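You operate a simulated robot arm through the tools that you are given. There is no shell and no other tool. Be economical: measure what you need, move in short steps, check, and stop when the job is done.

The job below is to be done with a simulated two-armed robot. You get a single attempt, and the scene is never put back.

TASK
Hold the blue bar, open its valve and lay it next to the stop, set to 5 cm.
Fine: take it out of the crate onto the table for that.

It is judged by the outcome, as a careful person would: the job done as asked, and still so three seconds after it is handed in. It fails if anything else is knocked over, pushed out of place, dropped, spilled or broken.

THE ROBOT
Two 7-joint arms with two-finger parallel grippers on one trunk, on a base that drives. Base frame: it is fixed to the floor where the robot stands at the start and does not move with it; the origin is under the middle of the robot, x ahead of it, y to its left, z up; the surface under the hand at the start is at about z = 880. Lengths are in mm, angles in degrees, forces in N, time in s.
The left shoulder is at the start at [64, 182, 1137], the right one opposite. With the tool pointing down near the work surface each hand reaches from about 300 to 740 mm from the robot's upright axis, wherever it stands, measured 20 degrees to its own side. Places, roughly: clear front of the fitting table [500, 100, 900]; lever of the blue bar [500, -100, 900]; lever of the red bar [900, -300, 900]; pink stop [600, 400, 900]. Payload 3.91 kg a hand.
Tool frame (each hand has its own): the origin (TCP) lies between the finger pads and is the grasp point; the fingertips stand 30 mm ahead of it; z points along the fingers, y is the line along which they close. Largest opening 110 mm; finger width 20, thickness 10; the body of the gripper, 48 by 112 mm, starts 55 mm behind the TCP.
Orientation is told as [roll, pitch, yaw] about the base's x, y, z axes, in that order, counted from this pose: with the fingers straight down and closing along the base's y, the tool's x points along the base's -x, its y along +y and its z along -z.

THE INTERFACE
- The arms move only by the tool jog_arm. It takes "left_plan", "right_plan" or both (then of equal length, played together; a hand with none holds still); each is a list that holds one entry, the list of rows, each a list of 7 numbers: the shift along the tool's x, y, z in mm, then the turn, a rotation vector about the tool's x, y, z in degrees, then the finger opening in mm, from 0 to 110. In form: [[[x, y, z, rx, ry, rz, gripper], ...]]. A call has 1 to 8 rows; each row is the pose to reach, as a shift and turn from the pose commanded when the call began, along the tool's axes at that moment. Rows are played at 5 a second. More than 50 mm and 8.6 degrees between two rows, or a gripper value outside its range, and nothing of the call is played. A pose out of reach is approached as far as the arm can. The call stops where the force on the tool passes 50 N (or 10 N more than at its start, if that is more) or the arm is blocked; 0.2 s more then pass. The fingers move at their own pace (about 72 mm/s each) and stop on an object; they squeeze with about 21 N. The grip force told is the motor's: it shows also when the fingers shut on nothing. Time passes only in rows, and 0.2 s behind the last, so rows that repeat a pose let the fingers close. The reply holds the time, the measured pose of the TCP, the force on the tool along the base axes, the opening and the grip force, in the units named above and with some noise, with the torque about the TCP (base axes, N m) and any sound that the robot's microphone picked up, and new pictures: "views" is both (left out), scene, wrist or none (wrist: the cameras of the hands that moved).
- Cameras (640 x 400 px; columns grow to the right, rows downward): "scene" is now at [212.4, 17.9, 1340.1]; the picture's right is [0.28, -0.96, 0.00], its down [-0.46, -0.13, -0.88] and it looks along [0.84, 0.24, -0.48] (base axes); focal length 214 px, centre (320, 200). "left" rides on the left gripper at [73, -17, -103] in its tool frame; the picture's right is [0.23, 0.97, 0.00], its down [-0.76, 0.18, -0.62] and it looks along [-0.61, 0.14, 0.78] (tool axes); focal length 222 px, centre (320, 200). "right" rides on the right gripper at [72, 17, -103] in its tool frame; the picture's right is [-0.23, 0.97, 0.00], its down [-0.76, -0.18, -0.62] and it looks along [-0.61, -0.14, 0.78] (tool axes); focal length 222 px, centre (320, 200). There is no depth. A picture from a camera that has moved, and an enlarged one, comes with that camera's place and axes in the base frame and with its lens. The place of the scene camera against the robot may be out by one fixed shift of up to 18 mm in any direction.
- raise_lower(by): slides the trunk up (or, below 0, down) by that many mm; the arms and the scene camera ride with it, the base frame stays. It gives what a move gives, with no picture.
- base_move(legs): drives the robot by 1 to 6 legs, each [ahead, left, turn to the left] in mm, mm and degrees, along the robot's own axes; the way and the turn of a leg run together, so that a leg with both is an arc; at most 1500 mm and 180 degrees a leg. The arms and the cameras ride along, it lands a little off, and it stops where it bumps. It gives what a move gives, and a new picture of the scene camera.
- head_to(pan, tilt): turns the head with the scene camera to pan (to the left, within 80 degrees either way) and tilt (down, from -29 to 69), counted from straight ahead of the robot. It gives what a move gives, and a new picture of the scene camera.
- close_up(camera, box): a new picture of the part [left, top, right, bottom] of that camera's present view, enlarged. The clock stands still meanwhile.
- finish_job(): hands the job in; it is judged then, once.

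Go step by step. Nothing tells you exact positions but the pictures and the camera data: compare them with the known pose of the tool, close in by small moves and look again before you grip or let go. The budget is 120 turns and 260 pictures, counting those below and the enlarged ones. Unless the task says otherwise, let go and move clear before handing in, and close with one line.

The tools are called after ">>>" as a command line: name --argument value ..., lists and objects as JSON in quotes. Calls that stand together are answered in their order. jog_arm: Moves the arms, as the interface text tells. Its arguments: {"type":"object","properties":{"left_plan":{"type":"array","items":{"type":"array","items":{"type":"array","items":{"type":"number"}}}},"right_plan":{"type":"array","items":{"type":"array","items":{"type":"array","items":{"type":"number"}}}},"views":{"type":"string","enum":["both","scene","wrist","none"]}},"required":[]} The other tools are called the same way: raise_lower (by) slides the trunk up or down; base_move (legs) drives the base; head_to (pan, tilt) turns the head that bears the scene camera; close_up (camera, box) takes an enlarged picture of a part of a camera's view; finish_job () hands the job in.

At the start:

```text
t: 0.0
left_ee_pos: [350.8, 252.9, 1277.5]
left_ee_rot: [0.0, -0.1, 0.1]
left_ft_force: [-0.5, 1.0, 0.0]
left_ft_torque: [0.01, -0.05, 0.02]
left_grip_width: 109.8
left_gripper_force: 0.0
right_ee_pos: [359.3, -67.4, 1226.8]
right_ee_rot: [0.1, 0.0, 0.0]
right_ft_force: [0.4, -0.7, 0.6]
right_ft_torque: [0.0, 0.02, 0.01]
right_grip_width: 110.1
right_gripper_force: 0.1
trunk travel left (down, up): [-400.0, 114.0]
robot x, y, heading: [0.8, 0.5, -0.2]
head pan, tilt: [16.2, 28.9]
```

scene: 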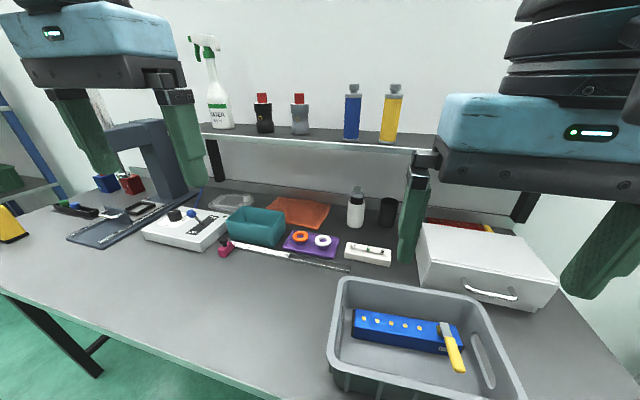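
right: 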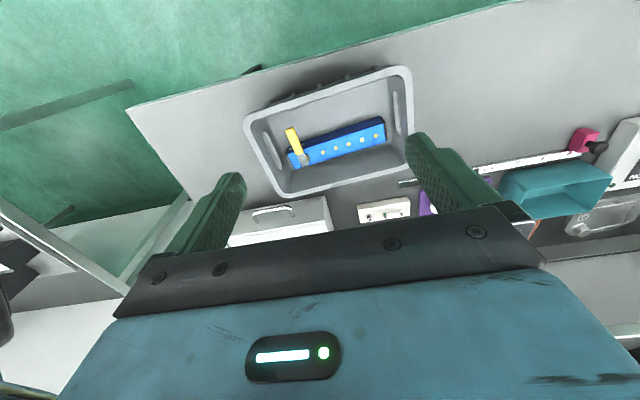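
left: 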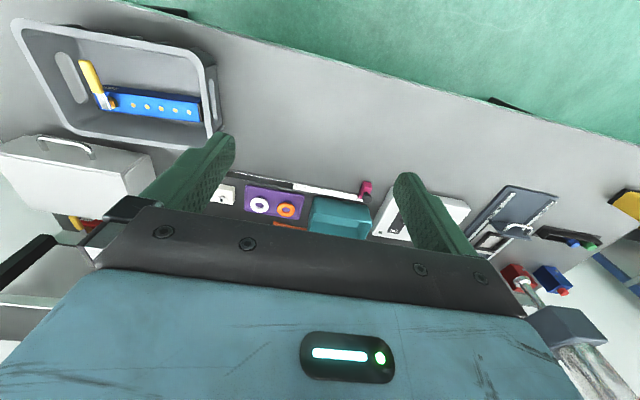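

I see the blue bar with its yellow lever in the grey crate, and the pink stop on a white rule further left. I'll take enlarged pictures of both before moving.

>>> close_up --camera "scene" --box '[200, 200, 360, 300]'

>>> close_up --camera "scene" --box '[320, 260, 544, 400]'

>>> close_up --camera "right" --box '[230, 60, 430, 200]'

>>> close_up --camera "left" --box '[200, 140, 400, 260]'

```text
4.00 times, centred on (280, 250) of scene
camera zoom: at [212.4, 17.9, 1340.1], right [0.28, -0.96, 0.0], down [-0.46, -0.13, -0.88], along [0.84, 0.24, -0.48], focal length 858 px, centre (480, 0)
```

zoom: 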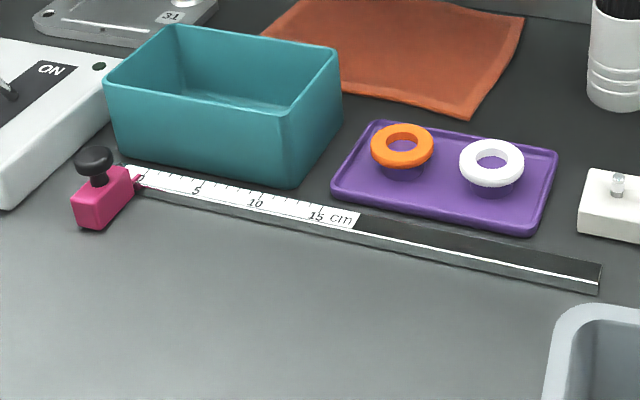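

```text
2.86 times, centred on (432, 330) of scene
camera zoom: at [212.4, 17.9, 1340.1], right [0.28, -0.96, 0.0], down [-0.46, -0.13, -0.88], along [0.84, 0.24, -0.48], focal length 613 px, centre (0, -171)
```

zoom: 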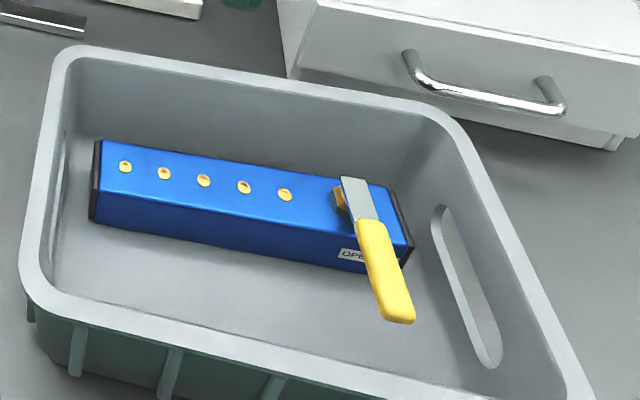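

```text
2.86 times, centred on (330, 130) of right
camera zoom: at [286.2, -50.1, 1330.5], right [0.23, 0.97, 0.0], down [0.76, -0.18, 0.62], along [0.61, -0.14, -0.78], focal length 635 px, centre (291, 400)
```

zoom: 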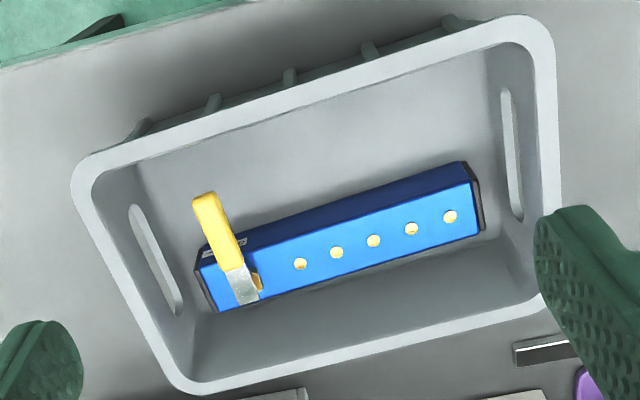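

```text
3.20 times, centred on (300, 200) of left
camera zoom: at [278.7, 235.2, 1381.2], right [-0.23, 0.97, 0.0], down [0.76, 0.18, 0.62], along [0.61, 0.14, -0.78], focal length 711 px, centre (384, 200)
```

zoom: 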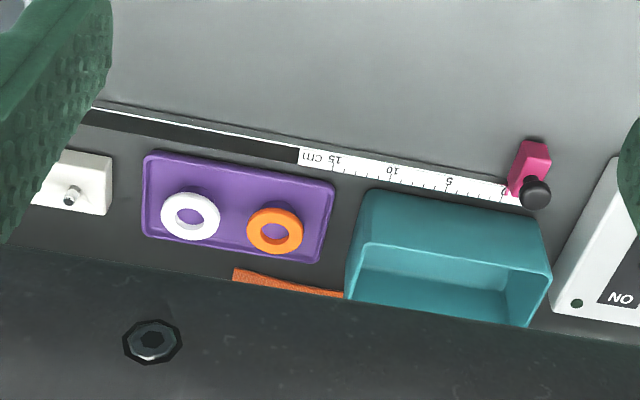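

The bar is near (505, -70), about 190 mm long and roughly along y. The lever's pivot is at the right end, and the stop's pointer is near 0. I need to read the markings by the lever, so I'll zoom in further.

>>> close_up --camera "scene" --box '[425, 315, 473, 380]'

>>> jog_arm --right_plan '[[[-40, 0, 0, 0, 0, 0, 110], [-40, -10, 40, 0, 0, 0, 110], [-40, -20, 80, 0, 0, 0, 110], [-40, -20, 100, 0, 0, 0, 110]]]' --views "wrist"

>>> close_up --camera "scene" --box '[210, 215, 290, 265]'

```text
6.15 times, centred on (449, 348) of scene
camera zoom: at [212.4, 17.9, 1340.1], right [0.28, -0.96, 0.0], down [-0.46, -0.13, -0.88], along [0.84, 0.24, -0.48], focal length 1320 px, centre (-474, -708)
```

zoom: 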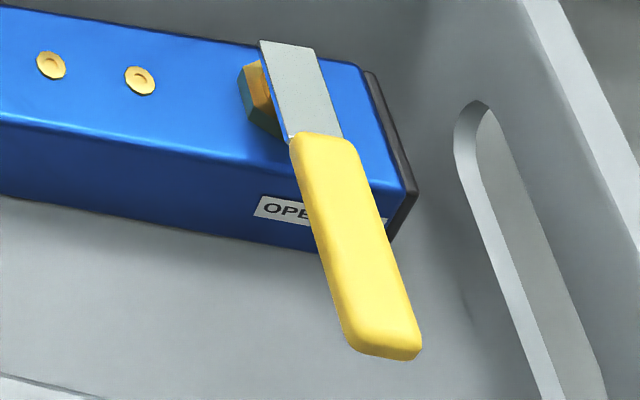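

```text
t: 1.0
left_ee_pos: [350.1, 251.8, 1277.2]
left_ee_rot: [0.0, 0.0, 0.0]
left_ft_force: [-0.6, 0.4, 0.3]
left_ft_torque: [0.03, 0.0, 0.01]
left_grip_width: 110.2
left_gripper_force: 0.1
right_ee_pos: [397.5, -89.5, 1126.3]
right_ee_rot: [0.2, 0.0, 0.0]
right_ft_force: [0.3, -0.7, 0.2]
right_ft_torque: [0.01, 0.02, 0.0]
right_grip_width: 110.2
right_gripper_force: 0.1
trunk travel left (down, up): [-400.0, 114.0]
robot x, y, heading: [-3.0, -1.3, -0.2]
head pan, tilt: [16.2, 28.9]
camera right: at [324.0, -72.6, 1229.4], right [0.23, 0.97, 0.0], down [0.76, -0.18, 0.62], along [0.61, -0.14, -0.78], focal length 222 px, centre (320, 200)
```

right: 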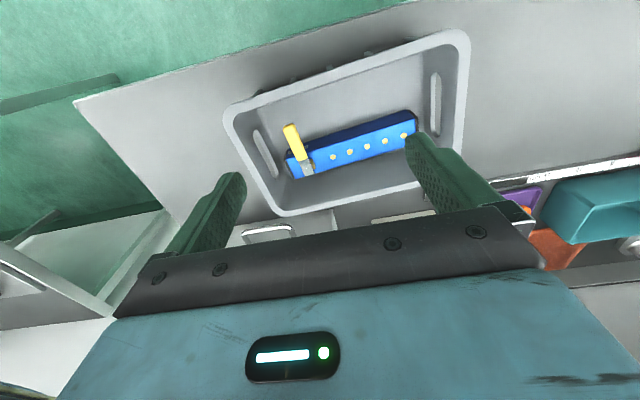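

```text
8.00 times, centred on (250, 240) of scene
camera zoom: at [212.6, 18.1, 1340.0], right [0.28, -0.96, 0.0], down [-0.46, -0.14, -0.88], along [0.84, 0.24, -0.48], focal length 1716 px, centre (880, -120)
```

zoom: 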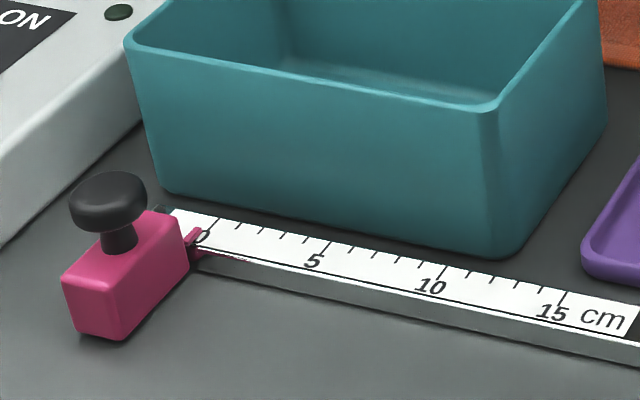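

The label under the lever is partly hidden. I'll look at it from both wrist cameras.

>>> close_up --camera "right" --box '[270, 110, 334, 190]'

>>> close_up --camera "left" --box '[70, 50, 134, 130]'

```text
5.00 times, centred on (302, 150) of right
camera zoom: at [324.0, -72.6, 1229.4], right [0.23, 0.97, 0.0], down [0.76, -0.18, 0.62], along [0.61, -0.14, -0.78], focal length 1111 px, centre (410, 450)
```

zoom: 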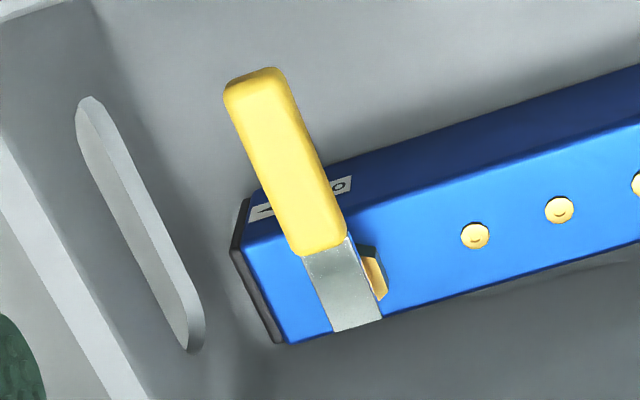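

```text
5.00 times, centred on (102, 90) of left
camera zoom: at [278.9, 235.4, 1381.1], right [-0.23, 0.97, 0.0], down [0.76, 0.18, 0.62], along [0.61, 0.14, -0.78], focal length 1111 px, centre (1410, 750)
```

zoom: 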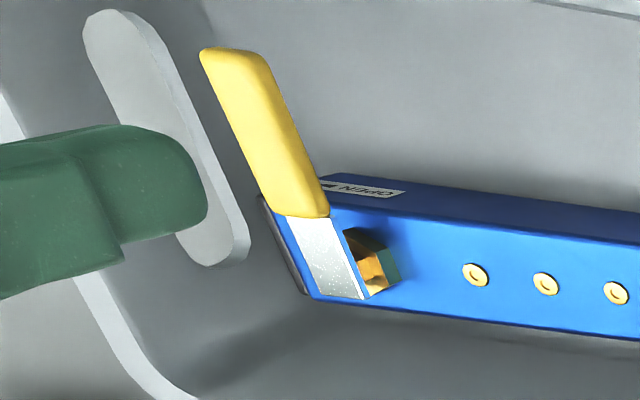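

The label reads "OPEN" followed by an arrow, but the lever hides the arrow's direction. I'll move the right hand left and lower for a side view.

>>> jog_arm --right_plan '[[[0, 45, 0, 0, 0, 0, 110], [20, 90, 0, 0, 0, 0, 110], [40, 130, 20, 0, 0, 0, 110], [60, 150, 40, 0, 0, 0, 110]]]' --views "wrist"

```text
t: 2.0
left_ee_pos: [351.5, 253.4, 1278.9]
left_ee_rot: [0.1, 0.0, 0.2]
left_ft_force: [0.6, -0.5, 0.8]
left_ft_torque: [0.03, 0.0, 0.01]
left_grip_width: 110.2
left_gripper_force: 0.1
right_ee_pos: [340.7, 66.2, 1086.2]
right_ee_rot: [0.0, 0.1, -0.3]
right_ft_force: [0.2, 0.1, 0.3]
right_ft_torque: [0.0, 0.0, 0.0]
right_grip_width: 109.9
right_gripper_force: 0.0
trunk travel left (down, up): [-400.0, 114.0]
robot x, y, heading: [-0.9, -2.1, 0.1]
head pan, tilt: [16.2, 28.9]
camera right: at [268.0, 82.7, 1189.8], right [0.23, 0.97, 0.0], down [0.76, -0.18, 0.62], along [0.61, -0.14, -0.78], focal length 222 px, centre (320, 200)
```

right: 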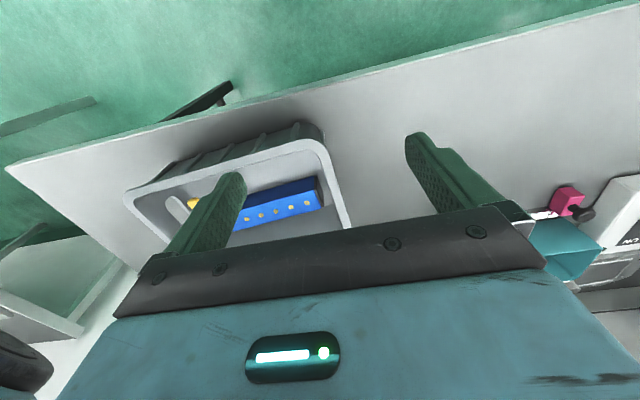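

A finger blocks the view, so I'll close the fingers partly and look again.

>>> jog_arm --right_plan '[[[0, 0, 0, 0, 0, 0, 20], [20, -20, 0, 0, 0, 0, 20], [20, -20, 0, 0, 0, 0, 20]]]' --views "none"

>>> close_up --camera "right" --box '[150, 160, 246, 220]'

```text
t: 2.8
left_ee_pos: [351.2, 252.7, 1277.2]
left_ee_rot: [0.1, 0.0, 0.0]
left_ft_force: [0.2, 0.0, 0.6]
left_ft_torque: [0.01, 0.02, -0.01]
left_grip_width: 110.2
left_gripper_force: 0.0
right_ee_pos: [323.2, 45.5, 1087.1]
right_ee_rot: [0.1, 0.0, -0.1]
right_ft_force: [-0.4, 0.9, 1.1]
right_ft_torque: [0.02, -0.02, 0.03]
right_grip_width: 20.0
right_gripper_force: 0.0
trunk travel left (down, up): [-400.0, 114.0]
robot x, y, heading: [0.8, 0.8, -0.3]
head pan, tilt: [16.2, 28.9]
```

```text
6.67 times, centred on (198, 190) of right
camera zoom: at [250.4, 62.0, 1189.5], right [0.23, 0.97, 0.0], down [0.76, -0.18, 0.62], along [0.61, -0.14, -0.78], focal length 1481 px, centre (1133, 267)
```

zoom: 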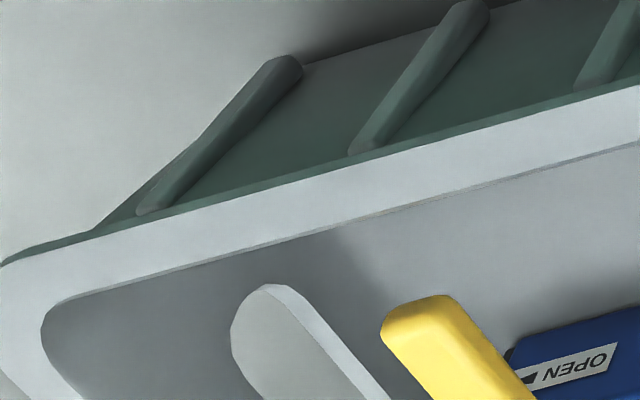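

>>> close_up --camera "right" --box '[214, 200, 262, 230]'

```text
13.33 times, centred on (238, 215) of right
camera zoom: at [250.4, 62.0, 1189.5], right [0.23, 0.97, 0.0], down [0.76, -0.18, 0.62], along [0.61, -0.14, -0.78], focal length 2962 px, centre (1413, 0)
```

zoom: 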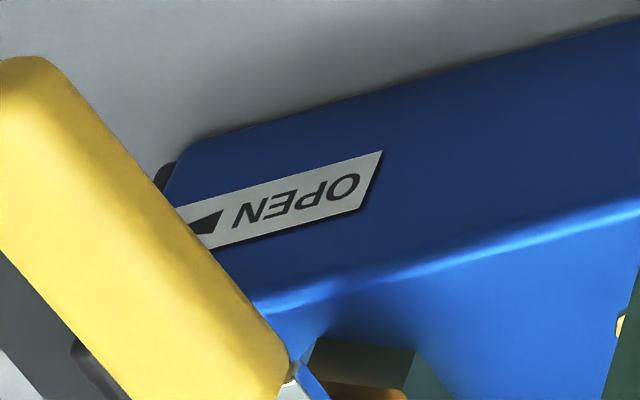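

>>> close_up --camera "right" --box '[224, 210, 240, 220]'

>>> jog_arm --right_plan '[[[0, -45, 0, 0, 0, 0, 20], [0, -90, 0, 0, 0, 0, 20], [0, -135, 0, 0, 0, 0, 20], [0, -180, 0, 0, 0, 0, 20], [0, -225, 0, 0, 0, 0, 20], [0, -260, 0, 0, 0, 0, 20]]]' --views "wrist"

```text
16.00 times, centred on (232, 215) of right
camera zoom: at [250.4, 62.0, 1189.5], right [0.23, 0.97, 0.0], down [0.76, -0.18, 0.62], along [0.61, -0.14, -0.78], focal length 3554 px, centre (1728, -40)
```

zoom: 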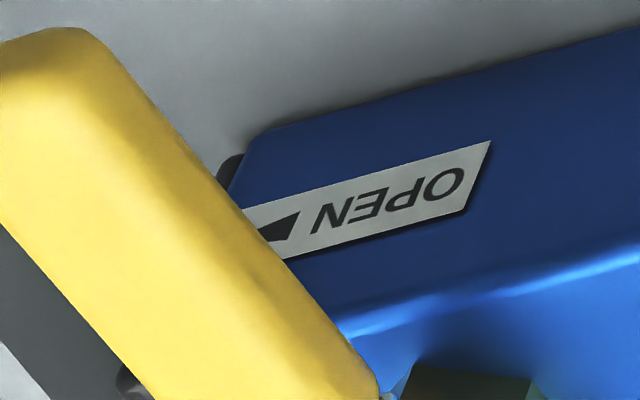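

```text
t: 4.2
left_ee_pos: [349.5, 251.9, 1277.1]
left_ee_rot: [-0.1, -0.1, 0.1]
left_ft_force: [0.1, -0.7, -0.1]
left_ft_torque: [0.03, -0.06, -0.01]
left_grip_width: 109.9
left_gripper_force: 0.1
right_ee_pos: [319.0, -217.0, 1087.8]
right_ee_rot: [0.2, 0.0, 0.1]
right_ft_force: [-0.5, -0.2, -0.2]
right_ft_torque: [0.03, -0.03, -0.02]
right_grip_width: 20.0
right_gripper_force: 0.0
trunk travel left (down, up): [-400.0, 114.0]
robot x, y, heading: [3.2, -1.0, 0.1]
head pan, tilt: [16.2, 28.9]
camera right: at [245.3, -200.1, 1189.5], right [0.23, 0.97, 0.0], down [0.76, -0.18, 0.62], along [0.61, -0.14, -0.78], focal length 222 px, centre (320, 200)
```

right: 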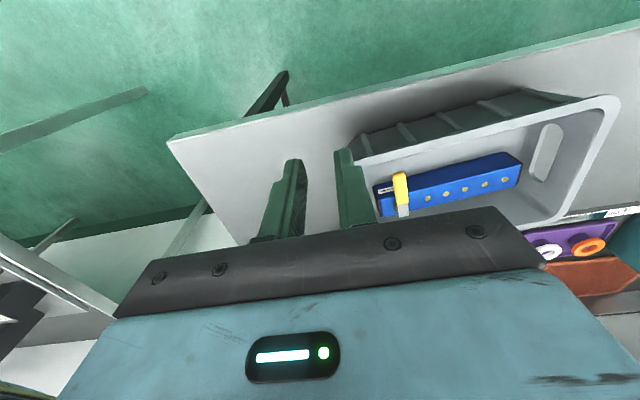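

>>> close_up --camera "right" --box '[368, 168, 416, 198]'

```text
13.33 times, centred on (392, 183) of right
camera zoom: at [245.3, -200.1, 1189.5], right [0.23, 0.97, 0.0], down [0.76, -0.18, 0.62], along [0.61, -0.14, -0.78], focal length 2962 px, centre (-640, 427)
```

zoom: 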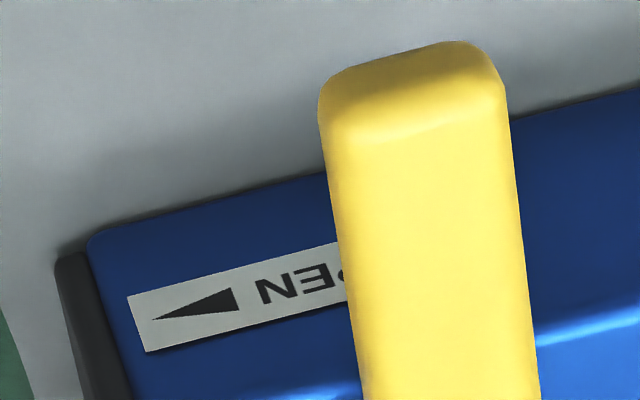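

The label reads "OPEN ►", with the arrow's tip toward the bar's right end. So the lever has to swing from pointing at the robot to pointing right, counter-clockwise seen from above. The rule runs along y at x≈643, with 0 at y≈418 and 5 cm at y≈368. I'll drive a little to the left so both places are in comfortable reach, then look at the stop.

>>> base_move --legs '[[0, 130, 0]]'

>>> head_to --pan 18 --tilt 40

```text
t: 6.0
left_ee_pos: [350.5, 383.8, 1277.8]
left_ee_rot: [0.0, 0.0, 0.1]
left_ft_force: [0.2, 0.4, -1.0]
left_ft_torque: [-0.02, -0.01, -0.02]
left_grip_width: 110.0
left_gripper_force: 0.1
right_ee_pos: [320.0, -83.8, 1086.6]
right_ee_rot: [0.0, 0.1, 0.0]
right_ft_force: [-0.9, -0.6, 0.5]
right_ft_torque: [0.04, 0.0, 0.03]
right_grip_width: 20.0
right_gripper_force: 0.1
trunk travel left (down, up): [-400.0, 114.0]
robot x, y, heading: [-0.3, 128.7, -0.1]
head pan, tilt: [16.2, 28.9]
camera scene: at [212.3, 149.2, 1340.1], right [0.28, -0.96, 0.0], down [-0.46, -0.14, -0.88], along [0.84, 0.25, -0.48], focal length 214 px, centre (320, 200)
```

scene: 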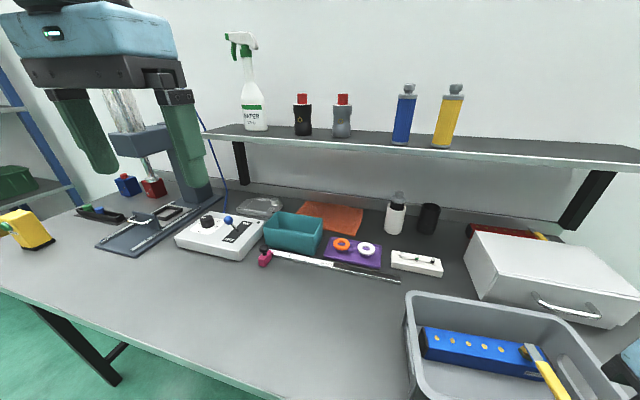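

```text
t: 6.7
left_ee_pos: [350.7, 383.6, 1277.7]
left_ee_rot: [0.1, 0.0, 0.2]
left_ft_force: [0.0, -0.2, 0.4]
left_ft_torque: [-0.04, -0.01, 0.01]
left_grip_width: 110.0
left_gripper_force: 0.0
right_ee_pos: [319.4, -83.8, 1086.8]
right_ee_rot: [0.1, -0.1, -0.1]
right_ft_force: [0.1, 0.0, -0.3]
right_ft_torque: [0.0, 0.03, -0.02]
right_grip_width: 20.1
right_gripper_force: 0.0
trunk travel left (down, up): [-400.0, 114.0]
robot x, y, heading: [-3.0, 133.3, 0.3]
head pan, tilt: [18.0, 40.0]
camera scene: at [205.8, 150.0, 1323.0], right [0.31, -0.95, 0.0], down [-0.61, -0.2, -0.77], along [0.73, 0.24, -0.64], focal length 214 px, centre (320, 200)
```

scene: 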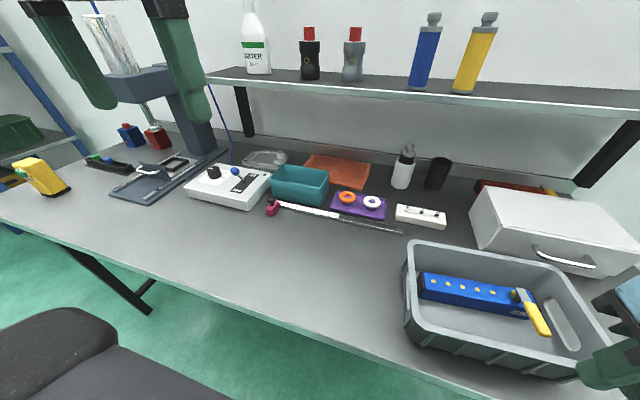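

I'll bring the left hand nearer to the stop for a good close view.

>>> jog_arm --left_plan '[[[-40, 0, 25, 0, 0, 0, 110], [-80, 0, 50, 0, 0, 0, 110], [-120, 5, 75, 0, 0, 0, 110], [-150, 10, 110, 0, 0, 0, 110], [-180, 15, 145, 0, 0, 0, 110], [-190, 15, 170, 0, 0, 0, 110]]]' --views "both"

>>> close_up --camera "scene" --box '[255, 185, 335, 235]'

```text
t: 8.1
left_ee_pos: [538.4, 397.7, 1105.9]
left_ee_rot: [0.0, -0.1, 0.0]
left_ft_force: [0.0, 0.6, 0.3]
left_ft_torque: [0.01, 0.02, -0.02]
left_grip_width: 110.1
left_gripper_force: 0.0
right_ee_pos: [320.2, -84.2, 1087.1]
right_ee_rot: [0.1, 0.0, 0.0]
right_ft_force: [-0.5, 1.0, -0.3]
right_ft_torque: [-0.02, -0.01, -0.01]
right_grip_width: 19.9
right_gripper_force: 0.1
trunk travel left (down, up): [-400.0, 114.0]
robot x, y, heading: [0.2, 131.6, 0.0]
head pan, tilt: [18.0, 40.0]
camera scene: at [206.0, 150.1, 1322.9], right [0.31, -0.95, 0.0], down [-0.61, -0.2, -0.77], along [0.73, 0.24, -0.64], focal length 214 px, centre (320, 200)
camera left: at [466.7, 380.0, 1209.3], right [-0.23, 0.97, 0.0], down [0.76, 0.18, 0.62], along [0.61, 0.14, -0.78], focal length 222 px, centre (320, 200)
```

scene: 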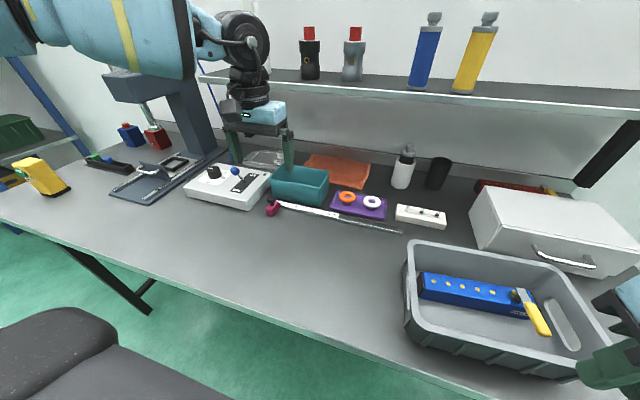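
left: 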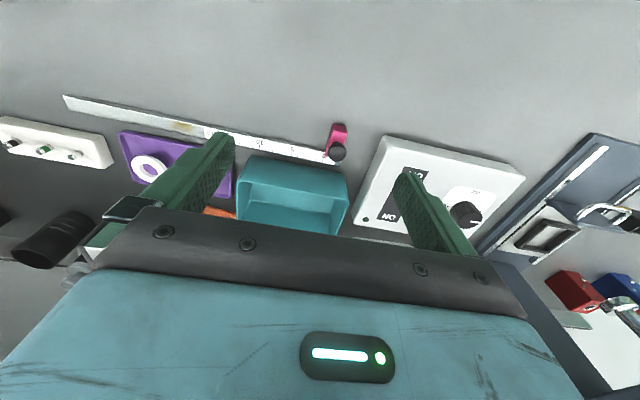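

```text
8.00 times, centred on (295, 210) of scene
camera zoom: at [206.0, 150.1, 1322.9], right [0.31, -0.95, 0.0], down [-0.61, -0.2, -0.77], along [0.73, 0.24, -0.64], focal length 1716 px, centre (520, 120)
```

zoom: 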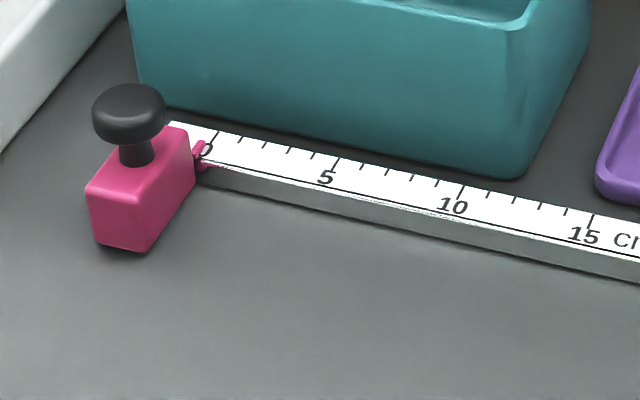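

>>> close_up --camera "left" --box '[280, 110, 376, 170]'

```text
6.67 times, centred on (328, 140) of left
camera zoom: at [466.7, 380.0, 1209.3], right [-0.23, 0.97, 0.0], down [0.76, 0.18, 0.62], along [0.61, 0.14, -0.78], focal length 1481 px, centre (267, 600)
```

zoom: 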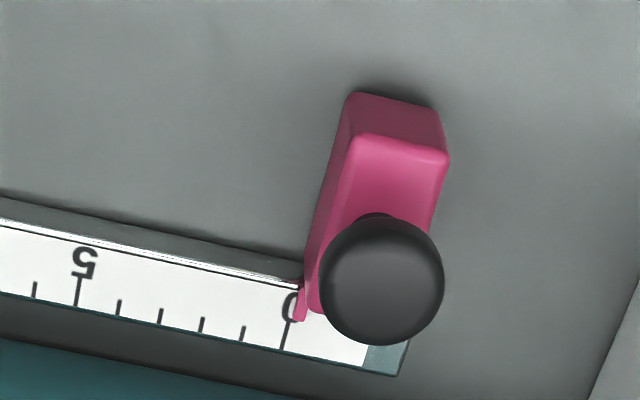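

The stop's knob is near (596, 432, 935) and the white box leaves a gap of about 40 mm beside it. I'll approach above the knob and check alignment.

>>> jog_arm --left_plan '[[[-40, 20, 20, 0, 0, 0, 80], [-57, 34, 60, 0, 0, 0, 70], [-57, 34, 85, 0, 0, 0, 60]]]' --views "both"

>>> close_up --camera "left" --box '[224, 90, 416, 210]'

>>> close_up --camera "scene" --box '[230, 135, 326, 230]'

```text
t: 8.9
left_ee_pos: [598.0, 435.0, 1024.3]
left_ee_rot: [-0.1, -0.1, 0.0]
left_ft_force: [-0.3, -0.3, -0.3]
left_ft_torque: [-0.01, -0.02, 0.03]
left_grip_width: 60.0
left_gripper_force: 0.1
right_ee_pos: [319.3, -85.3, 1086.4]
right_ee_rot: [0.1, 0.1, 0.0]
right_ft_force: [-0.4, 0.0, 0.0]
right_ft_torque: [0.02, 0.0, 0.04]
right_grip_width: 20.2
right_gripper_force: 0.0
trunk travel left (down, up): [-400.0, 114.0]
robot x, y, heading: [-1.2, 132.1, 0.2]
head pan, tilt: [18.0, 40.0]
camera scene: at [206.0, 150.0, 1322.9], right [0.31, -0.95, 0.0], down [-0.61, -0.2, -0.77], along [0.73, 0.24, -0.64], focal length 214 px, centre (320, 200)
camera left: at [525.4, 417.0, 1127.2], right [-0.23, 0.97, 0.0], down [0.76, 0.18, 0.62], along [0.61, 0.14, -0.78], focal length 222 px, centre (320, 200)
```

scene: 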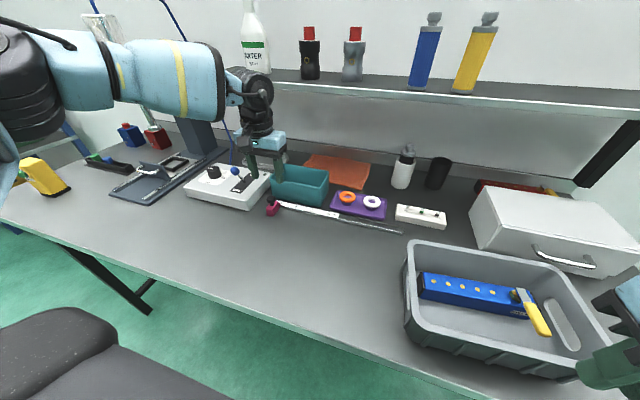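
left: 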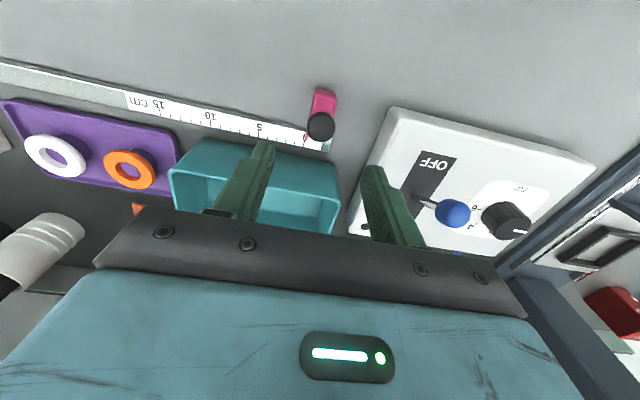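

```text
3.33 times, centred on (320, 150) of left
camera zoom: at [525.4, 417.0, 1127.2], right [-0.23, 0.97, 0.0], down [0.76, 0.18, 0.62], along [0.61, 0.14, -0.78], focal length 740 px, centre (320, 367)
```

zoom: 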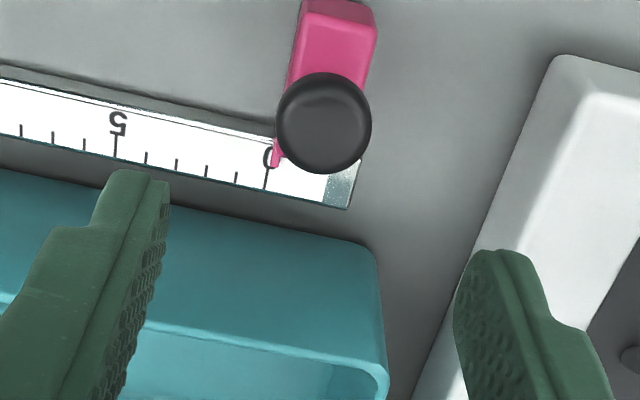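

```text
4.21 times, centred on (278, 182) of scene
camera zoom: at [206.0, 150.0, 1322.9], right [0.31, -0.95, 0.0], down [-0.61, -0.2, -0.77], along [0.73, 0.24, -0.64], focal length 903 px, centre (497, 274)
```

zoom: 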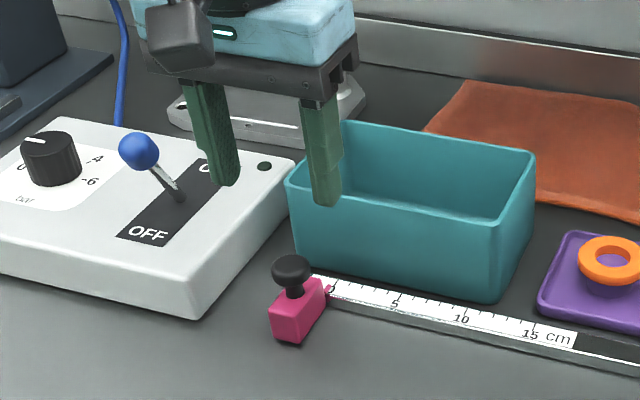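

Triangulating from the two views puts the knob at (594, 433) with its top near z 938. I'll descend with 50 mm opening and check before gripping.

>>> jog_arm --left_plan '[[[3, -2, 45, 0, 0, 0, 50], [3, -2, 70, 0, 0, 0, 50], [3, -2, 90, 0, 0, 0, 50]]]' --views "wrist"

>>> close_up --camera "scene" --box '[230, 165, 326, 225]'

```text
t: 9.7
left_ee_pos: [596.5, 430.1, 931.5]
left_ee_rot: [-0.1, -0.1, 0.1]
left_ft_force: [-0.3, -0.7, -0.4]
left_ft_torque: [0.01, 0.0, -0.02]
left_grip_width: 49.9
left_gripper_force: 0.1
right_ee_pos: [319.1, -83.8, 1087.7]
right_ee_rot: [0.1, -0.1, 0.0]
right_ft_force: [-0.3, -0.5, 0.4]
right_ft_torque: [-0.02, 0.01, -0.01]
right_grip_width: 20.0
right_gripper_force: 0.1
trunk travel left (down, up): [-400.0, 114.0]
robot x, y, heading: [0.3, 131.8, 0.1]
head pan, tilt: [18.0, 40.0]
camera left: at [523.4, 413.3, 1035.1], right [-0.23, 0.97, 0.0], down [0.76, 0.18, 0.62], along [0.61, 0.14, -0.78], focal length 222 px, centre (320, 200)
```

left: 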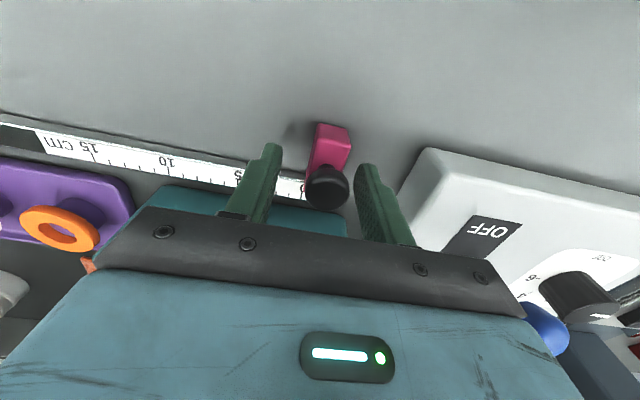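

```text
6.67 times, centred on (278, 195) of scene
camera zoom: at [206.1, 150.2, 1322.9], right [0.31, -0.95, 0.0], down [-0.61, -0.2, -0.77], along [0.73, 0.24, -0.64], focal length 1430 px, centre (600, 233)
```

zoom: 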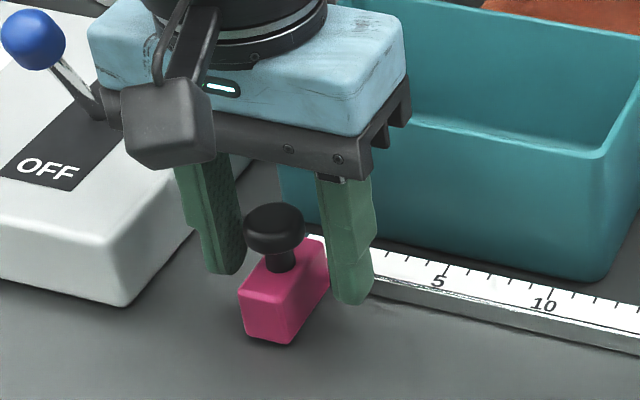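

The knob sits between the fingers, so I'll close on it.

>>> jog_arm --left_plan '[[[3, 2, 0, 0, 0, 0, 30], [3, 2, 0, 0, 0, 0, 20], [3, 2, 0, 0, 0, 0, 15], [3, 2, 0, 0, 0, 0, 15]]]' --views "wrist"

```text
t: 10.7
left_ee_pos: [593.8, 433.5, 932.4]
left_ee_rot: [0.0, 0.0, 0.2]
left_ft_force: [4.4, 3.9, -2.0]
left_ft_torque: [0.09, -0.6, 0.15]
left_grip_width: 25.1
left_gripper_force: 45.3
right_ee_pos: [320.2, -84.7, 1085.9]
right_ee_rot: [0.1, 0.0, 0.0]
right_ft_force: [0.1, 0.9, -0.2]
right_ft_torque: [0.01, -0.02, 0.0]
right_grip_width: 19.9
right_gripper_force: 0.0
trunk travel left (down, up): [-400.0, 114.0]
robot x, y, heading: [2.1, 129.2, 0.0]
head pan, tilt: [18.0, 40.0]
camera left: at [520.7, 415.7, 1035.7], right [-0.23, 0.97, 0.0], down [0.76, 0.18, 0.62], along [0.61, 0.14, -0.78], focal length 222 px, centre (320, 200)
```

left: 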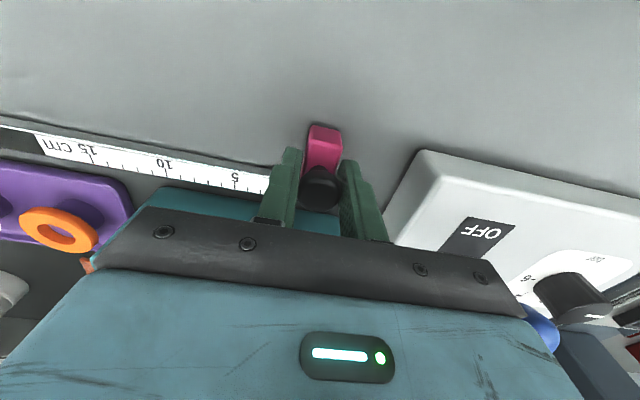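

It's gripped at 25 mm. I'll slide it 20 mm toward 5 as a test.

>>> jog_arm --left_plan '[[[0, -7, 0, 0, 0, 0, 15], [0, -14, 0, 0, 0, 0, 15], [0, -20, 0, 0, 0, 0, 15]]]' --views "none"

>>> close_up --camera "scene" --box '[250, 185, 330, 235]'

```text
t: 11.5
left_ee_pos: [592.9, 410.7, 933.2]
left_ee_rot: [0.0, -0.1, 0.2]
left_ft_force: [7.1, 2.9, 2.4]
left_ft_torque: [0.02, 0.69, 0.03]
left_grip_width: 25.2
left_gripper_force: 44.7
right_ee_pos: [319.7, -83.8, 1086.5]
right_ee_rot: [0.1, 0.2, -0.1]
right_ft_force: [-0.4, -0.1, 0.1]
right_ft_torque: [0.02, -0.02, 0.07]
right_grip_width: 20.1
right_gripper_force: 0.0
trunk travel left (down, up): [-400.0, 114.0]
robot x, y, heading: [0.4, 129.7, -0.1]
head pan, tilt: [18.0, 40.0]
```

```text
8.00 times, centred on (290, 210) of scene
camera zoom: at [206.7, 150.0, 1322.9], right [0.31, -0.95, 0.0], down [-0.61, -0.2, -0.77], along [0.73, 0.24, -0.64], focal length 1716 px, centre (560, 120)
```

zoom: 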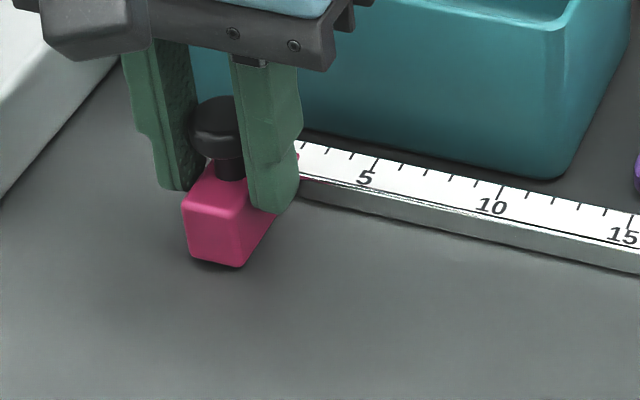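

It slides freely. I'll move another 28 mm and check the pointer.

>>> jog_arm --left_plan '[[[0, -8, 0, 0, 0, 0, 15], [0, -16, 0, 0, 0, 0, 15], [0, -24, 0, 0, 0, 0, 15], [0, -28, 0, 0, 0, 0, 15], [0, -28, 0, 0, 0, 0, 15]]]' --views "wrist"

>>> close_up --camera "scene" --box '[265, 190, 313, 220]'

>>> close_up --camera "left" --box '[260, 150, 356, 210]'

```text
t: 12.7
left_ee_pos: [593.9, 384.9, 930.5]
left_ee_rot: [0.0, 0.0, 0.2]
left_ft_force: [7.0, 2.6, 0.5]
left_ft_torque: [-0.02, 0.29, 0.0]
left_grip_width: 25.4
left_gripper_force: 44.7
right_ee_pos: [321.1, -83.3, 1086.0]
right_ee_rot: [0.1, 0.1, 0.0]
right_ft_force: [-0.1, -0.7, 0.2]
right_ft_torque: [0.0, -0.02, -0.03]
right_grip_width: 20.0
right_gripper_force: 0.0
trunk travel left (down, up): [-400.0, 114.0]
robot x, y, heading: [1.1, 131.1, 0.3]
head pan, tilt: [18.0, 40.0]
camera left: at [520.8, 368.2, 1035.8], right [-0.23, 0.97, 0.0], down [0.76, 0.18, 0.62], along [0.61, 0.14, -0.78], focal length 222 px, centre (320, 200)
```

left: 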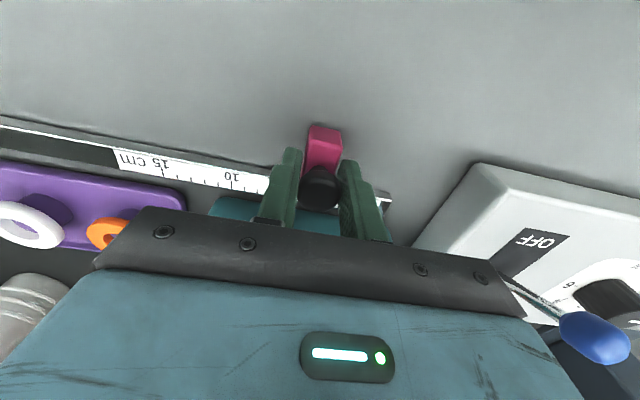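

```text
13.33 times, centred on (289, 205) of scene
camera zoom: at [206.9, 150.3, 1322.8], right [0.31, -0.95, 0.0], down [-0.61, -0.2, -0.77], along [0.73, 0.24, -0.64], focal length 2860 px, centre (733, 133)
```

zoom: 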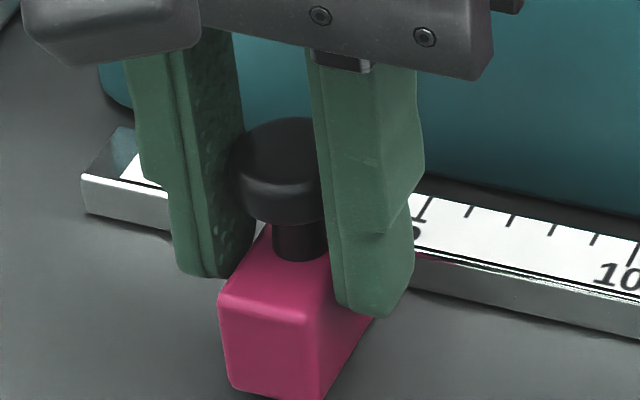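

```text
6.67 times, centred on (308, 180) of left
camera zoom: at [520.8, 368.2, 1035.8], right [-0.23, 0.97, 0.0], down [0.76, 0.18, 0.62], along [0.61, 0.14, -0.78], focal length 1481 px, centre (400, 333)
```

zoom: 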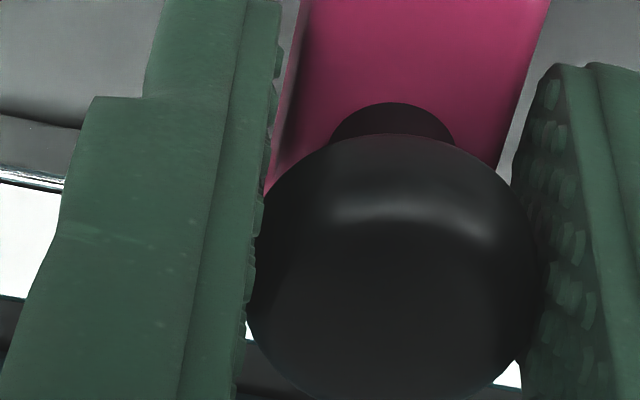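

The finger hides the pointer, so I'll let go, rise and measure.

>>> jog_arm --left_plan '[[[0, 0, 0, 0, 0, 0, 40], [0, 0, 0, 0, 0, 0, 50], [0, 0, -40, 0, 0, 0, 50], [0, 0, -80, 0, 0, 0, 60], [20, 0, -110, 0, 0, 0, 60]]]' --views "none"

>>> close_up --camera "scene" --box '[265, 190, 313, 220]'

>>> close_up --camera "left" --box '[272, 100, 352, 150]'

```text
t: 13.9
left_ee_pos: [572.8, 383.3, 1042.4]
left_ee_rot: [0.0, -0.1, 0.1]
left_ft_force: [-0.3, 0.3, -0.5]
left_ft_torque: [-0.02, -0.02, -0.03]
left_grip_width: 59.8
left_gripper_force: 0.0
right_ee_pos: [318.8, -84.4, 1086.6]
right_ee_rot: [0.0, -0.1, 0.0]
right_ft_force: [0.3, -0.3, -0.3]
right_ft_torque: [0.0, -0.01, 0.03]
right_grip_width: 20.2
right_gripper_force: 0.0
trunk travel left (down, up): [-400.0, 114.0]
robot x, y, heading: [0.4, 131.6, -0.1]
head pan, tilt: [18.0, 40.0]
```

```text
13.33 times, centred on (289, 205) of scene
camera zoom: at [204.4, 149.7, 1323.2], right [0.31, -0.95, 0.0], down [-0.61, -0.2, -0.77], along [0.73, 0.24, -0.64], focal length 2860 px, centre (733, 133)
```

zoom: 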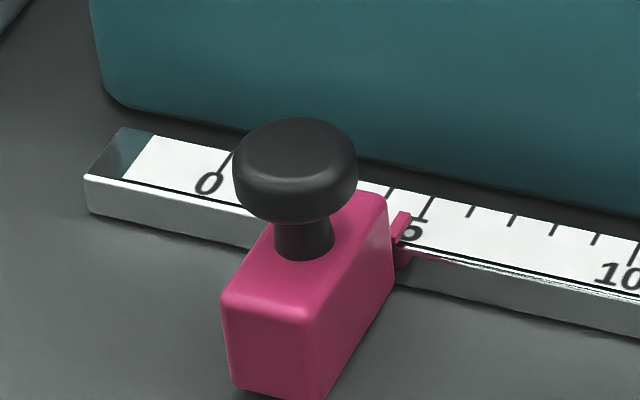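

```text
8.00 times, centred on (312, 125) of left
camera zoom: at [500.7, 366.6, 1146.9], right [-0.23, 0.97, 0.0], down [0.76, 0.18, 0.62], along [0.61, 0.14, -0.78], focal length 1777 px, centre (384, 800)
```

zoom: 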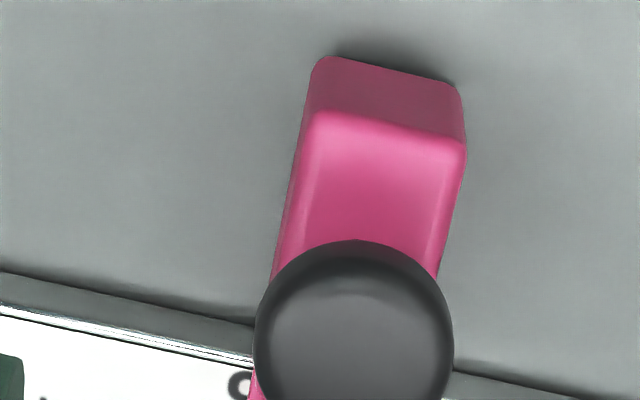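

>>> close_up --camera "left" --box '[262, 130, 342, 180]'

```text
8.00 times, centred on (302, 155) of left
camera zoom: at [500.7, 366.6, 1146.9], right [-0.23, 0.97, 0.0], down [0.76, 0.18, 0.62], along [0.61, 0.14, -0.78], focal length 1777 px, centre (464, 560)
```

zoom: 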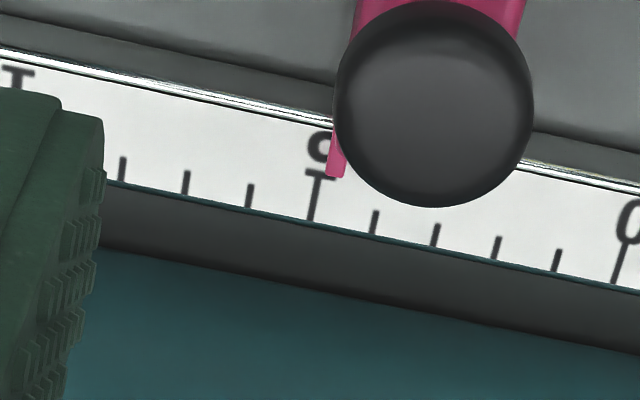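

The pointer reads about 4.76 cm, so it needs about 2.4 mm more. I'll go back down, regrip and nudge.

>>> jog_arm --left_plan '[[[-20, 0, 40, 0, 0, 0, 50], [-20, 0, 80, 0, 0, 0, 50], [-20, 0, 110, 0, 0, 0, 50], [-20, 0, 110, 0, 0, 0, 15], [-20, 0, 110, 0, 0, 0, 15], [-20, 0, 110, 0, 0, 0, 15], [-20, -2.5, 110, 0, 0, 0, 15], [-20, -2.5, 110, 0, 0, 0, 15]]]' --views "none"

>>> jog_arm --left_plan '[[[0, 0, 0, 0, 0, 0, 40], [0, 0, 0, 0, 0, 0, 50], [0, 0, -40, 0, 0, 0, 50], [0, 0, -80, 0, 0, 0, 60], [20, 0, -110, 0, 0, 0, 60]]]' --views "none"

>>> close_up --camera "left" --box '[262, 130, 342, 180]'

```text
t: 15.7
left_ee_pos: [593.0, 384.1, 931.3]
left_ee_rot: [-0.1, 0.0, 0.2]
left_ft_force: [7.9, 3.9, -7.4]
left_ft_torque: [0.2, -0.67, 0.06]
left_grip_width: 25.4
left_gripper_force: 44.9
right_ee_pos: [320.7, -84.2, 1087.2]
right_ee_rot: [-0.1, 0.1, 0.0]
right_ft_force: [-0.4, -0.5, -0.5]
right_ft_torque: [0.02, 0.03, 0.01]
right_grip_width: 20.0
right_gripper_force: 0.0
trunk travel left (down, up): [-400.0, 114.0]
robot x, y, heading: [-2.2, 127.0, -0.1]
head pan, tilt: [18.0, 40.0]
```

```text
t: 16.9
left_ee_pos: [570.1, 382.6, 1044.9]
left_ee_rot: [-0.1, -0.2, 0.1]
left_ft_force: [-1.0, 0.1, -0.5]
left_ft_torque: [0.0, 0.0, 0.01]
left_grip_width: 60.0
left_gripper_force: 0.0
right_ee_pos: [317.3, -84.2, 1086.4]
right_ee_rot: [0.2, -0.1, 0.0]
right_ft_force: [-0.3, -1.5, 1.2]
right_ft_torque: [-0.02, -0.01, -0.02]
right_grip_width: 19.9
right_gripper_force: 0.1
trunk travel left (down, up): [-400.0, 114.0]
robot x, y, heading: [2.3, 130.4, 0.3]
head pan, tilt: [18.0, 40.0]
```

```text
8.00 times, centred on (302, 155) of left
camera zoom: at [497.8, 366.2, 1148.5], right [-0.23, 0.97, 0.0], down [0.76, 0.18, 0.62], along [0.61, 0.14, -0.78], focal length 1777 px, centre (464, 560)
```

zoom: 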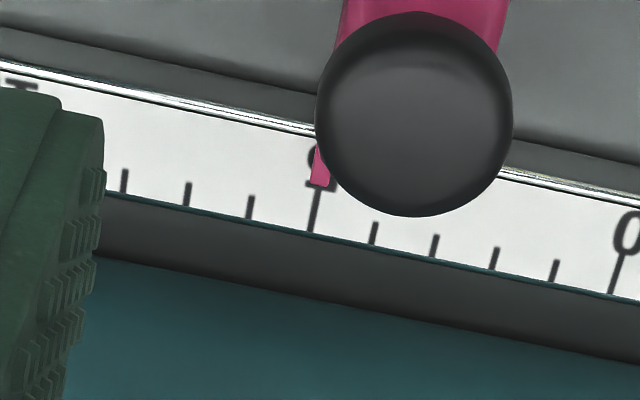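

The pointer is now in line with the 5 cm tick, so the stop is set. Next I'll retract the left hand and swing the right hand by about 85° over the bar, so it closes across it.

>>> jog_arm --left_plan '[[[10, 0, -40, 0, 0, 0, 60], [30, 0, -60, 0, 0, 0, 60], [60, 0, -80, 0, 0, 0, 80], [90, 0, -80, 0, 0, 0, 80], [120, 0, -80, 0, 0, 0, 80], [120, 0, -80, 0, 0, 0, 80], [120, 0, -80, 0, 0, 0, 80], [120, 0, -80, 0, 0, 0, 80]]]' --right_plan '[[[-10, 0, 0, 0, 0, 8, 50], [-30, 0, 0, 0, 0, 16, 80], [-60, 0, 0, 0, 0, 24, 100], [-90, 0, 0, 0, 0, 32, 100], [-120, 0, 0, 0, 0, 40, 100], [-150, 0, 0, 0, 0, 48, 100], [-170, 10, 0, 0, 0, 56, 100], [-180, 30, 0, 0, 0, 64, 100]]]' --views "both"

```text
t: 18.7
left_ee_pos: [449.7, 383.7, 1121.8]
left_ee_rot: [0.0, 0.0, 0.1]
left_ft_force: [-0.4, -0.4, -0.5]
left_ft_torque: [-0.03, 0.01, 0.0]
left_grip_width: 79.8
left_gripper_force: 0.1
right_ee_pos: [500.2, -53.7, 1084.7]
right_ee_rot: [0.0, 0.1, -64.1]
right_ft_force: [0.9, -0.1, -0.4]
right_ft_torque: [-0.01, 0.0, 0.04]
right_grip_width: 99.7
right_gripper_force: 0.0
trunk travel left (down, up): [-400.0, 114.0]
robot x, y, heading: [-0.2, 132.9, -0.2]
head pan, tilt: [18.0, 40.0]
camera scene: at [206.1, 150.8, 1322.9], right [0.31, -0.95, 0.0], down [-0.61, -0.2, -0.77], along [0.73, 0.24, -0.64], focal length 214 px, centre (320, 200)
camera right: at [483.0, 18.3, 1189.1], right [0.98, 0.22, 0.0], down [0.17, -0.76, 0.62], along [0.14, -0.61, -0.78], focal length 222 px, centre (320, 200)
camera left: at [377.9, 366.4, 1225.7], right [-0.23, 0.97, 0.0], down [0.76, 0.18, 0.62], along [0.61, 0.14, -0.78], focal length 222 px, centre (320, 200)
```

scene: 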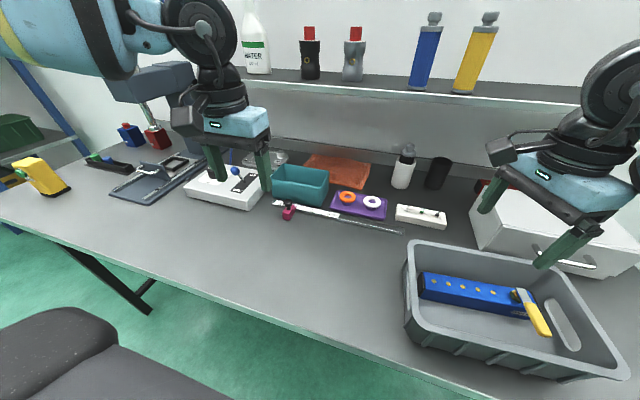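
right: 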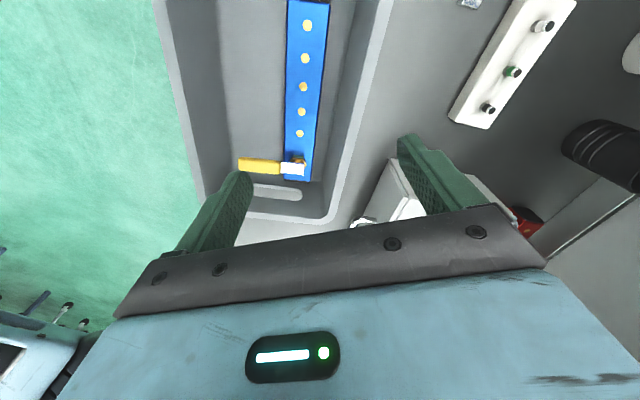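
left: 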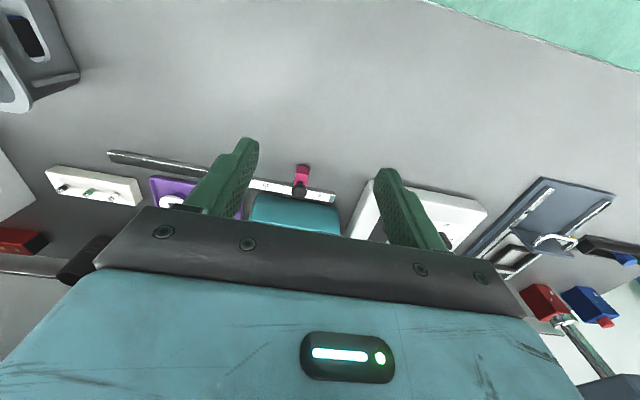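

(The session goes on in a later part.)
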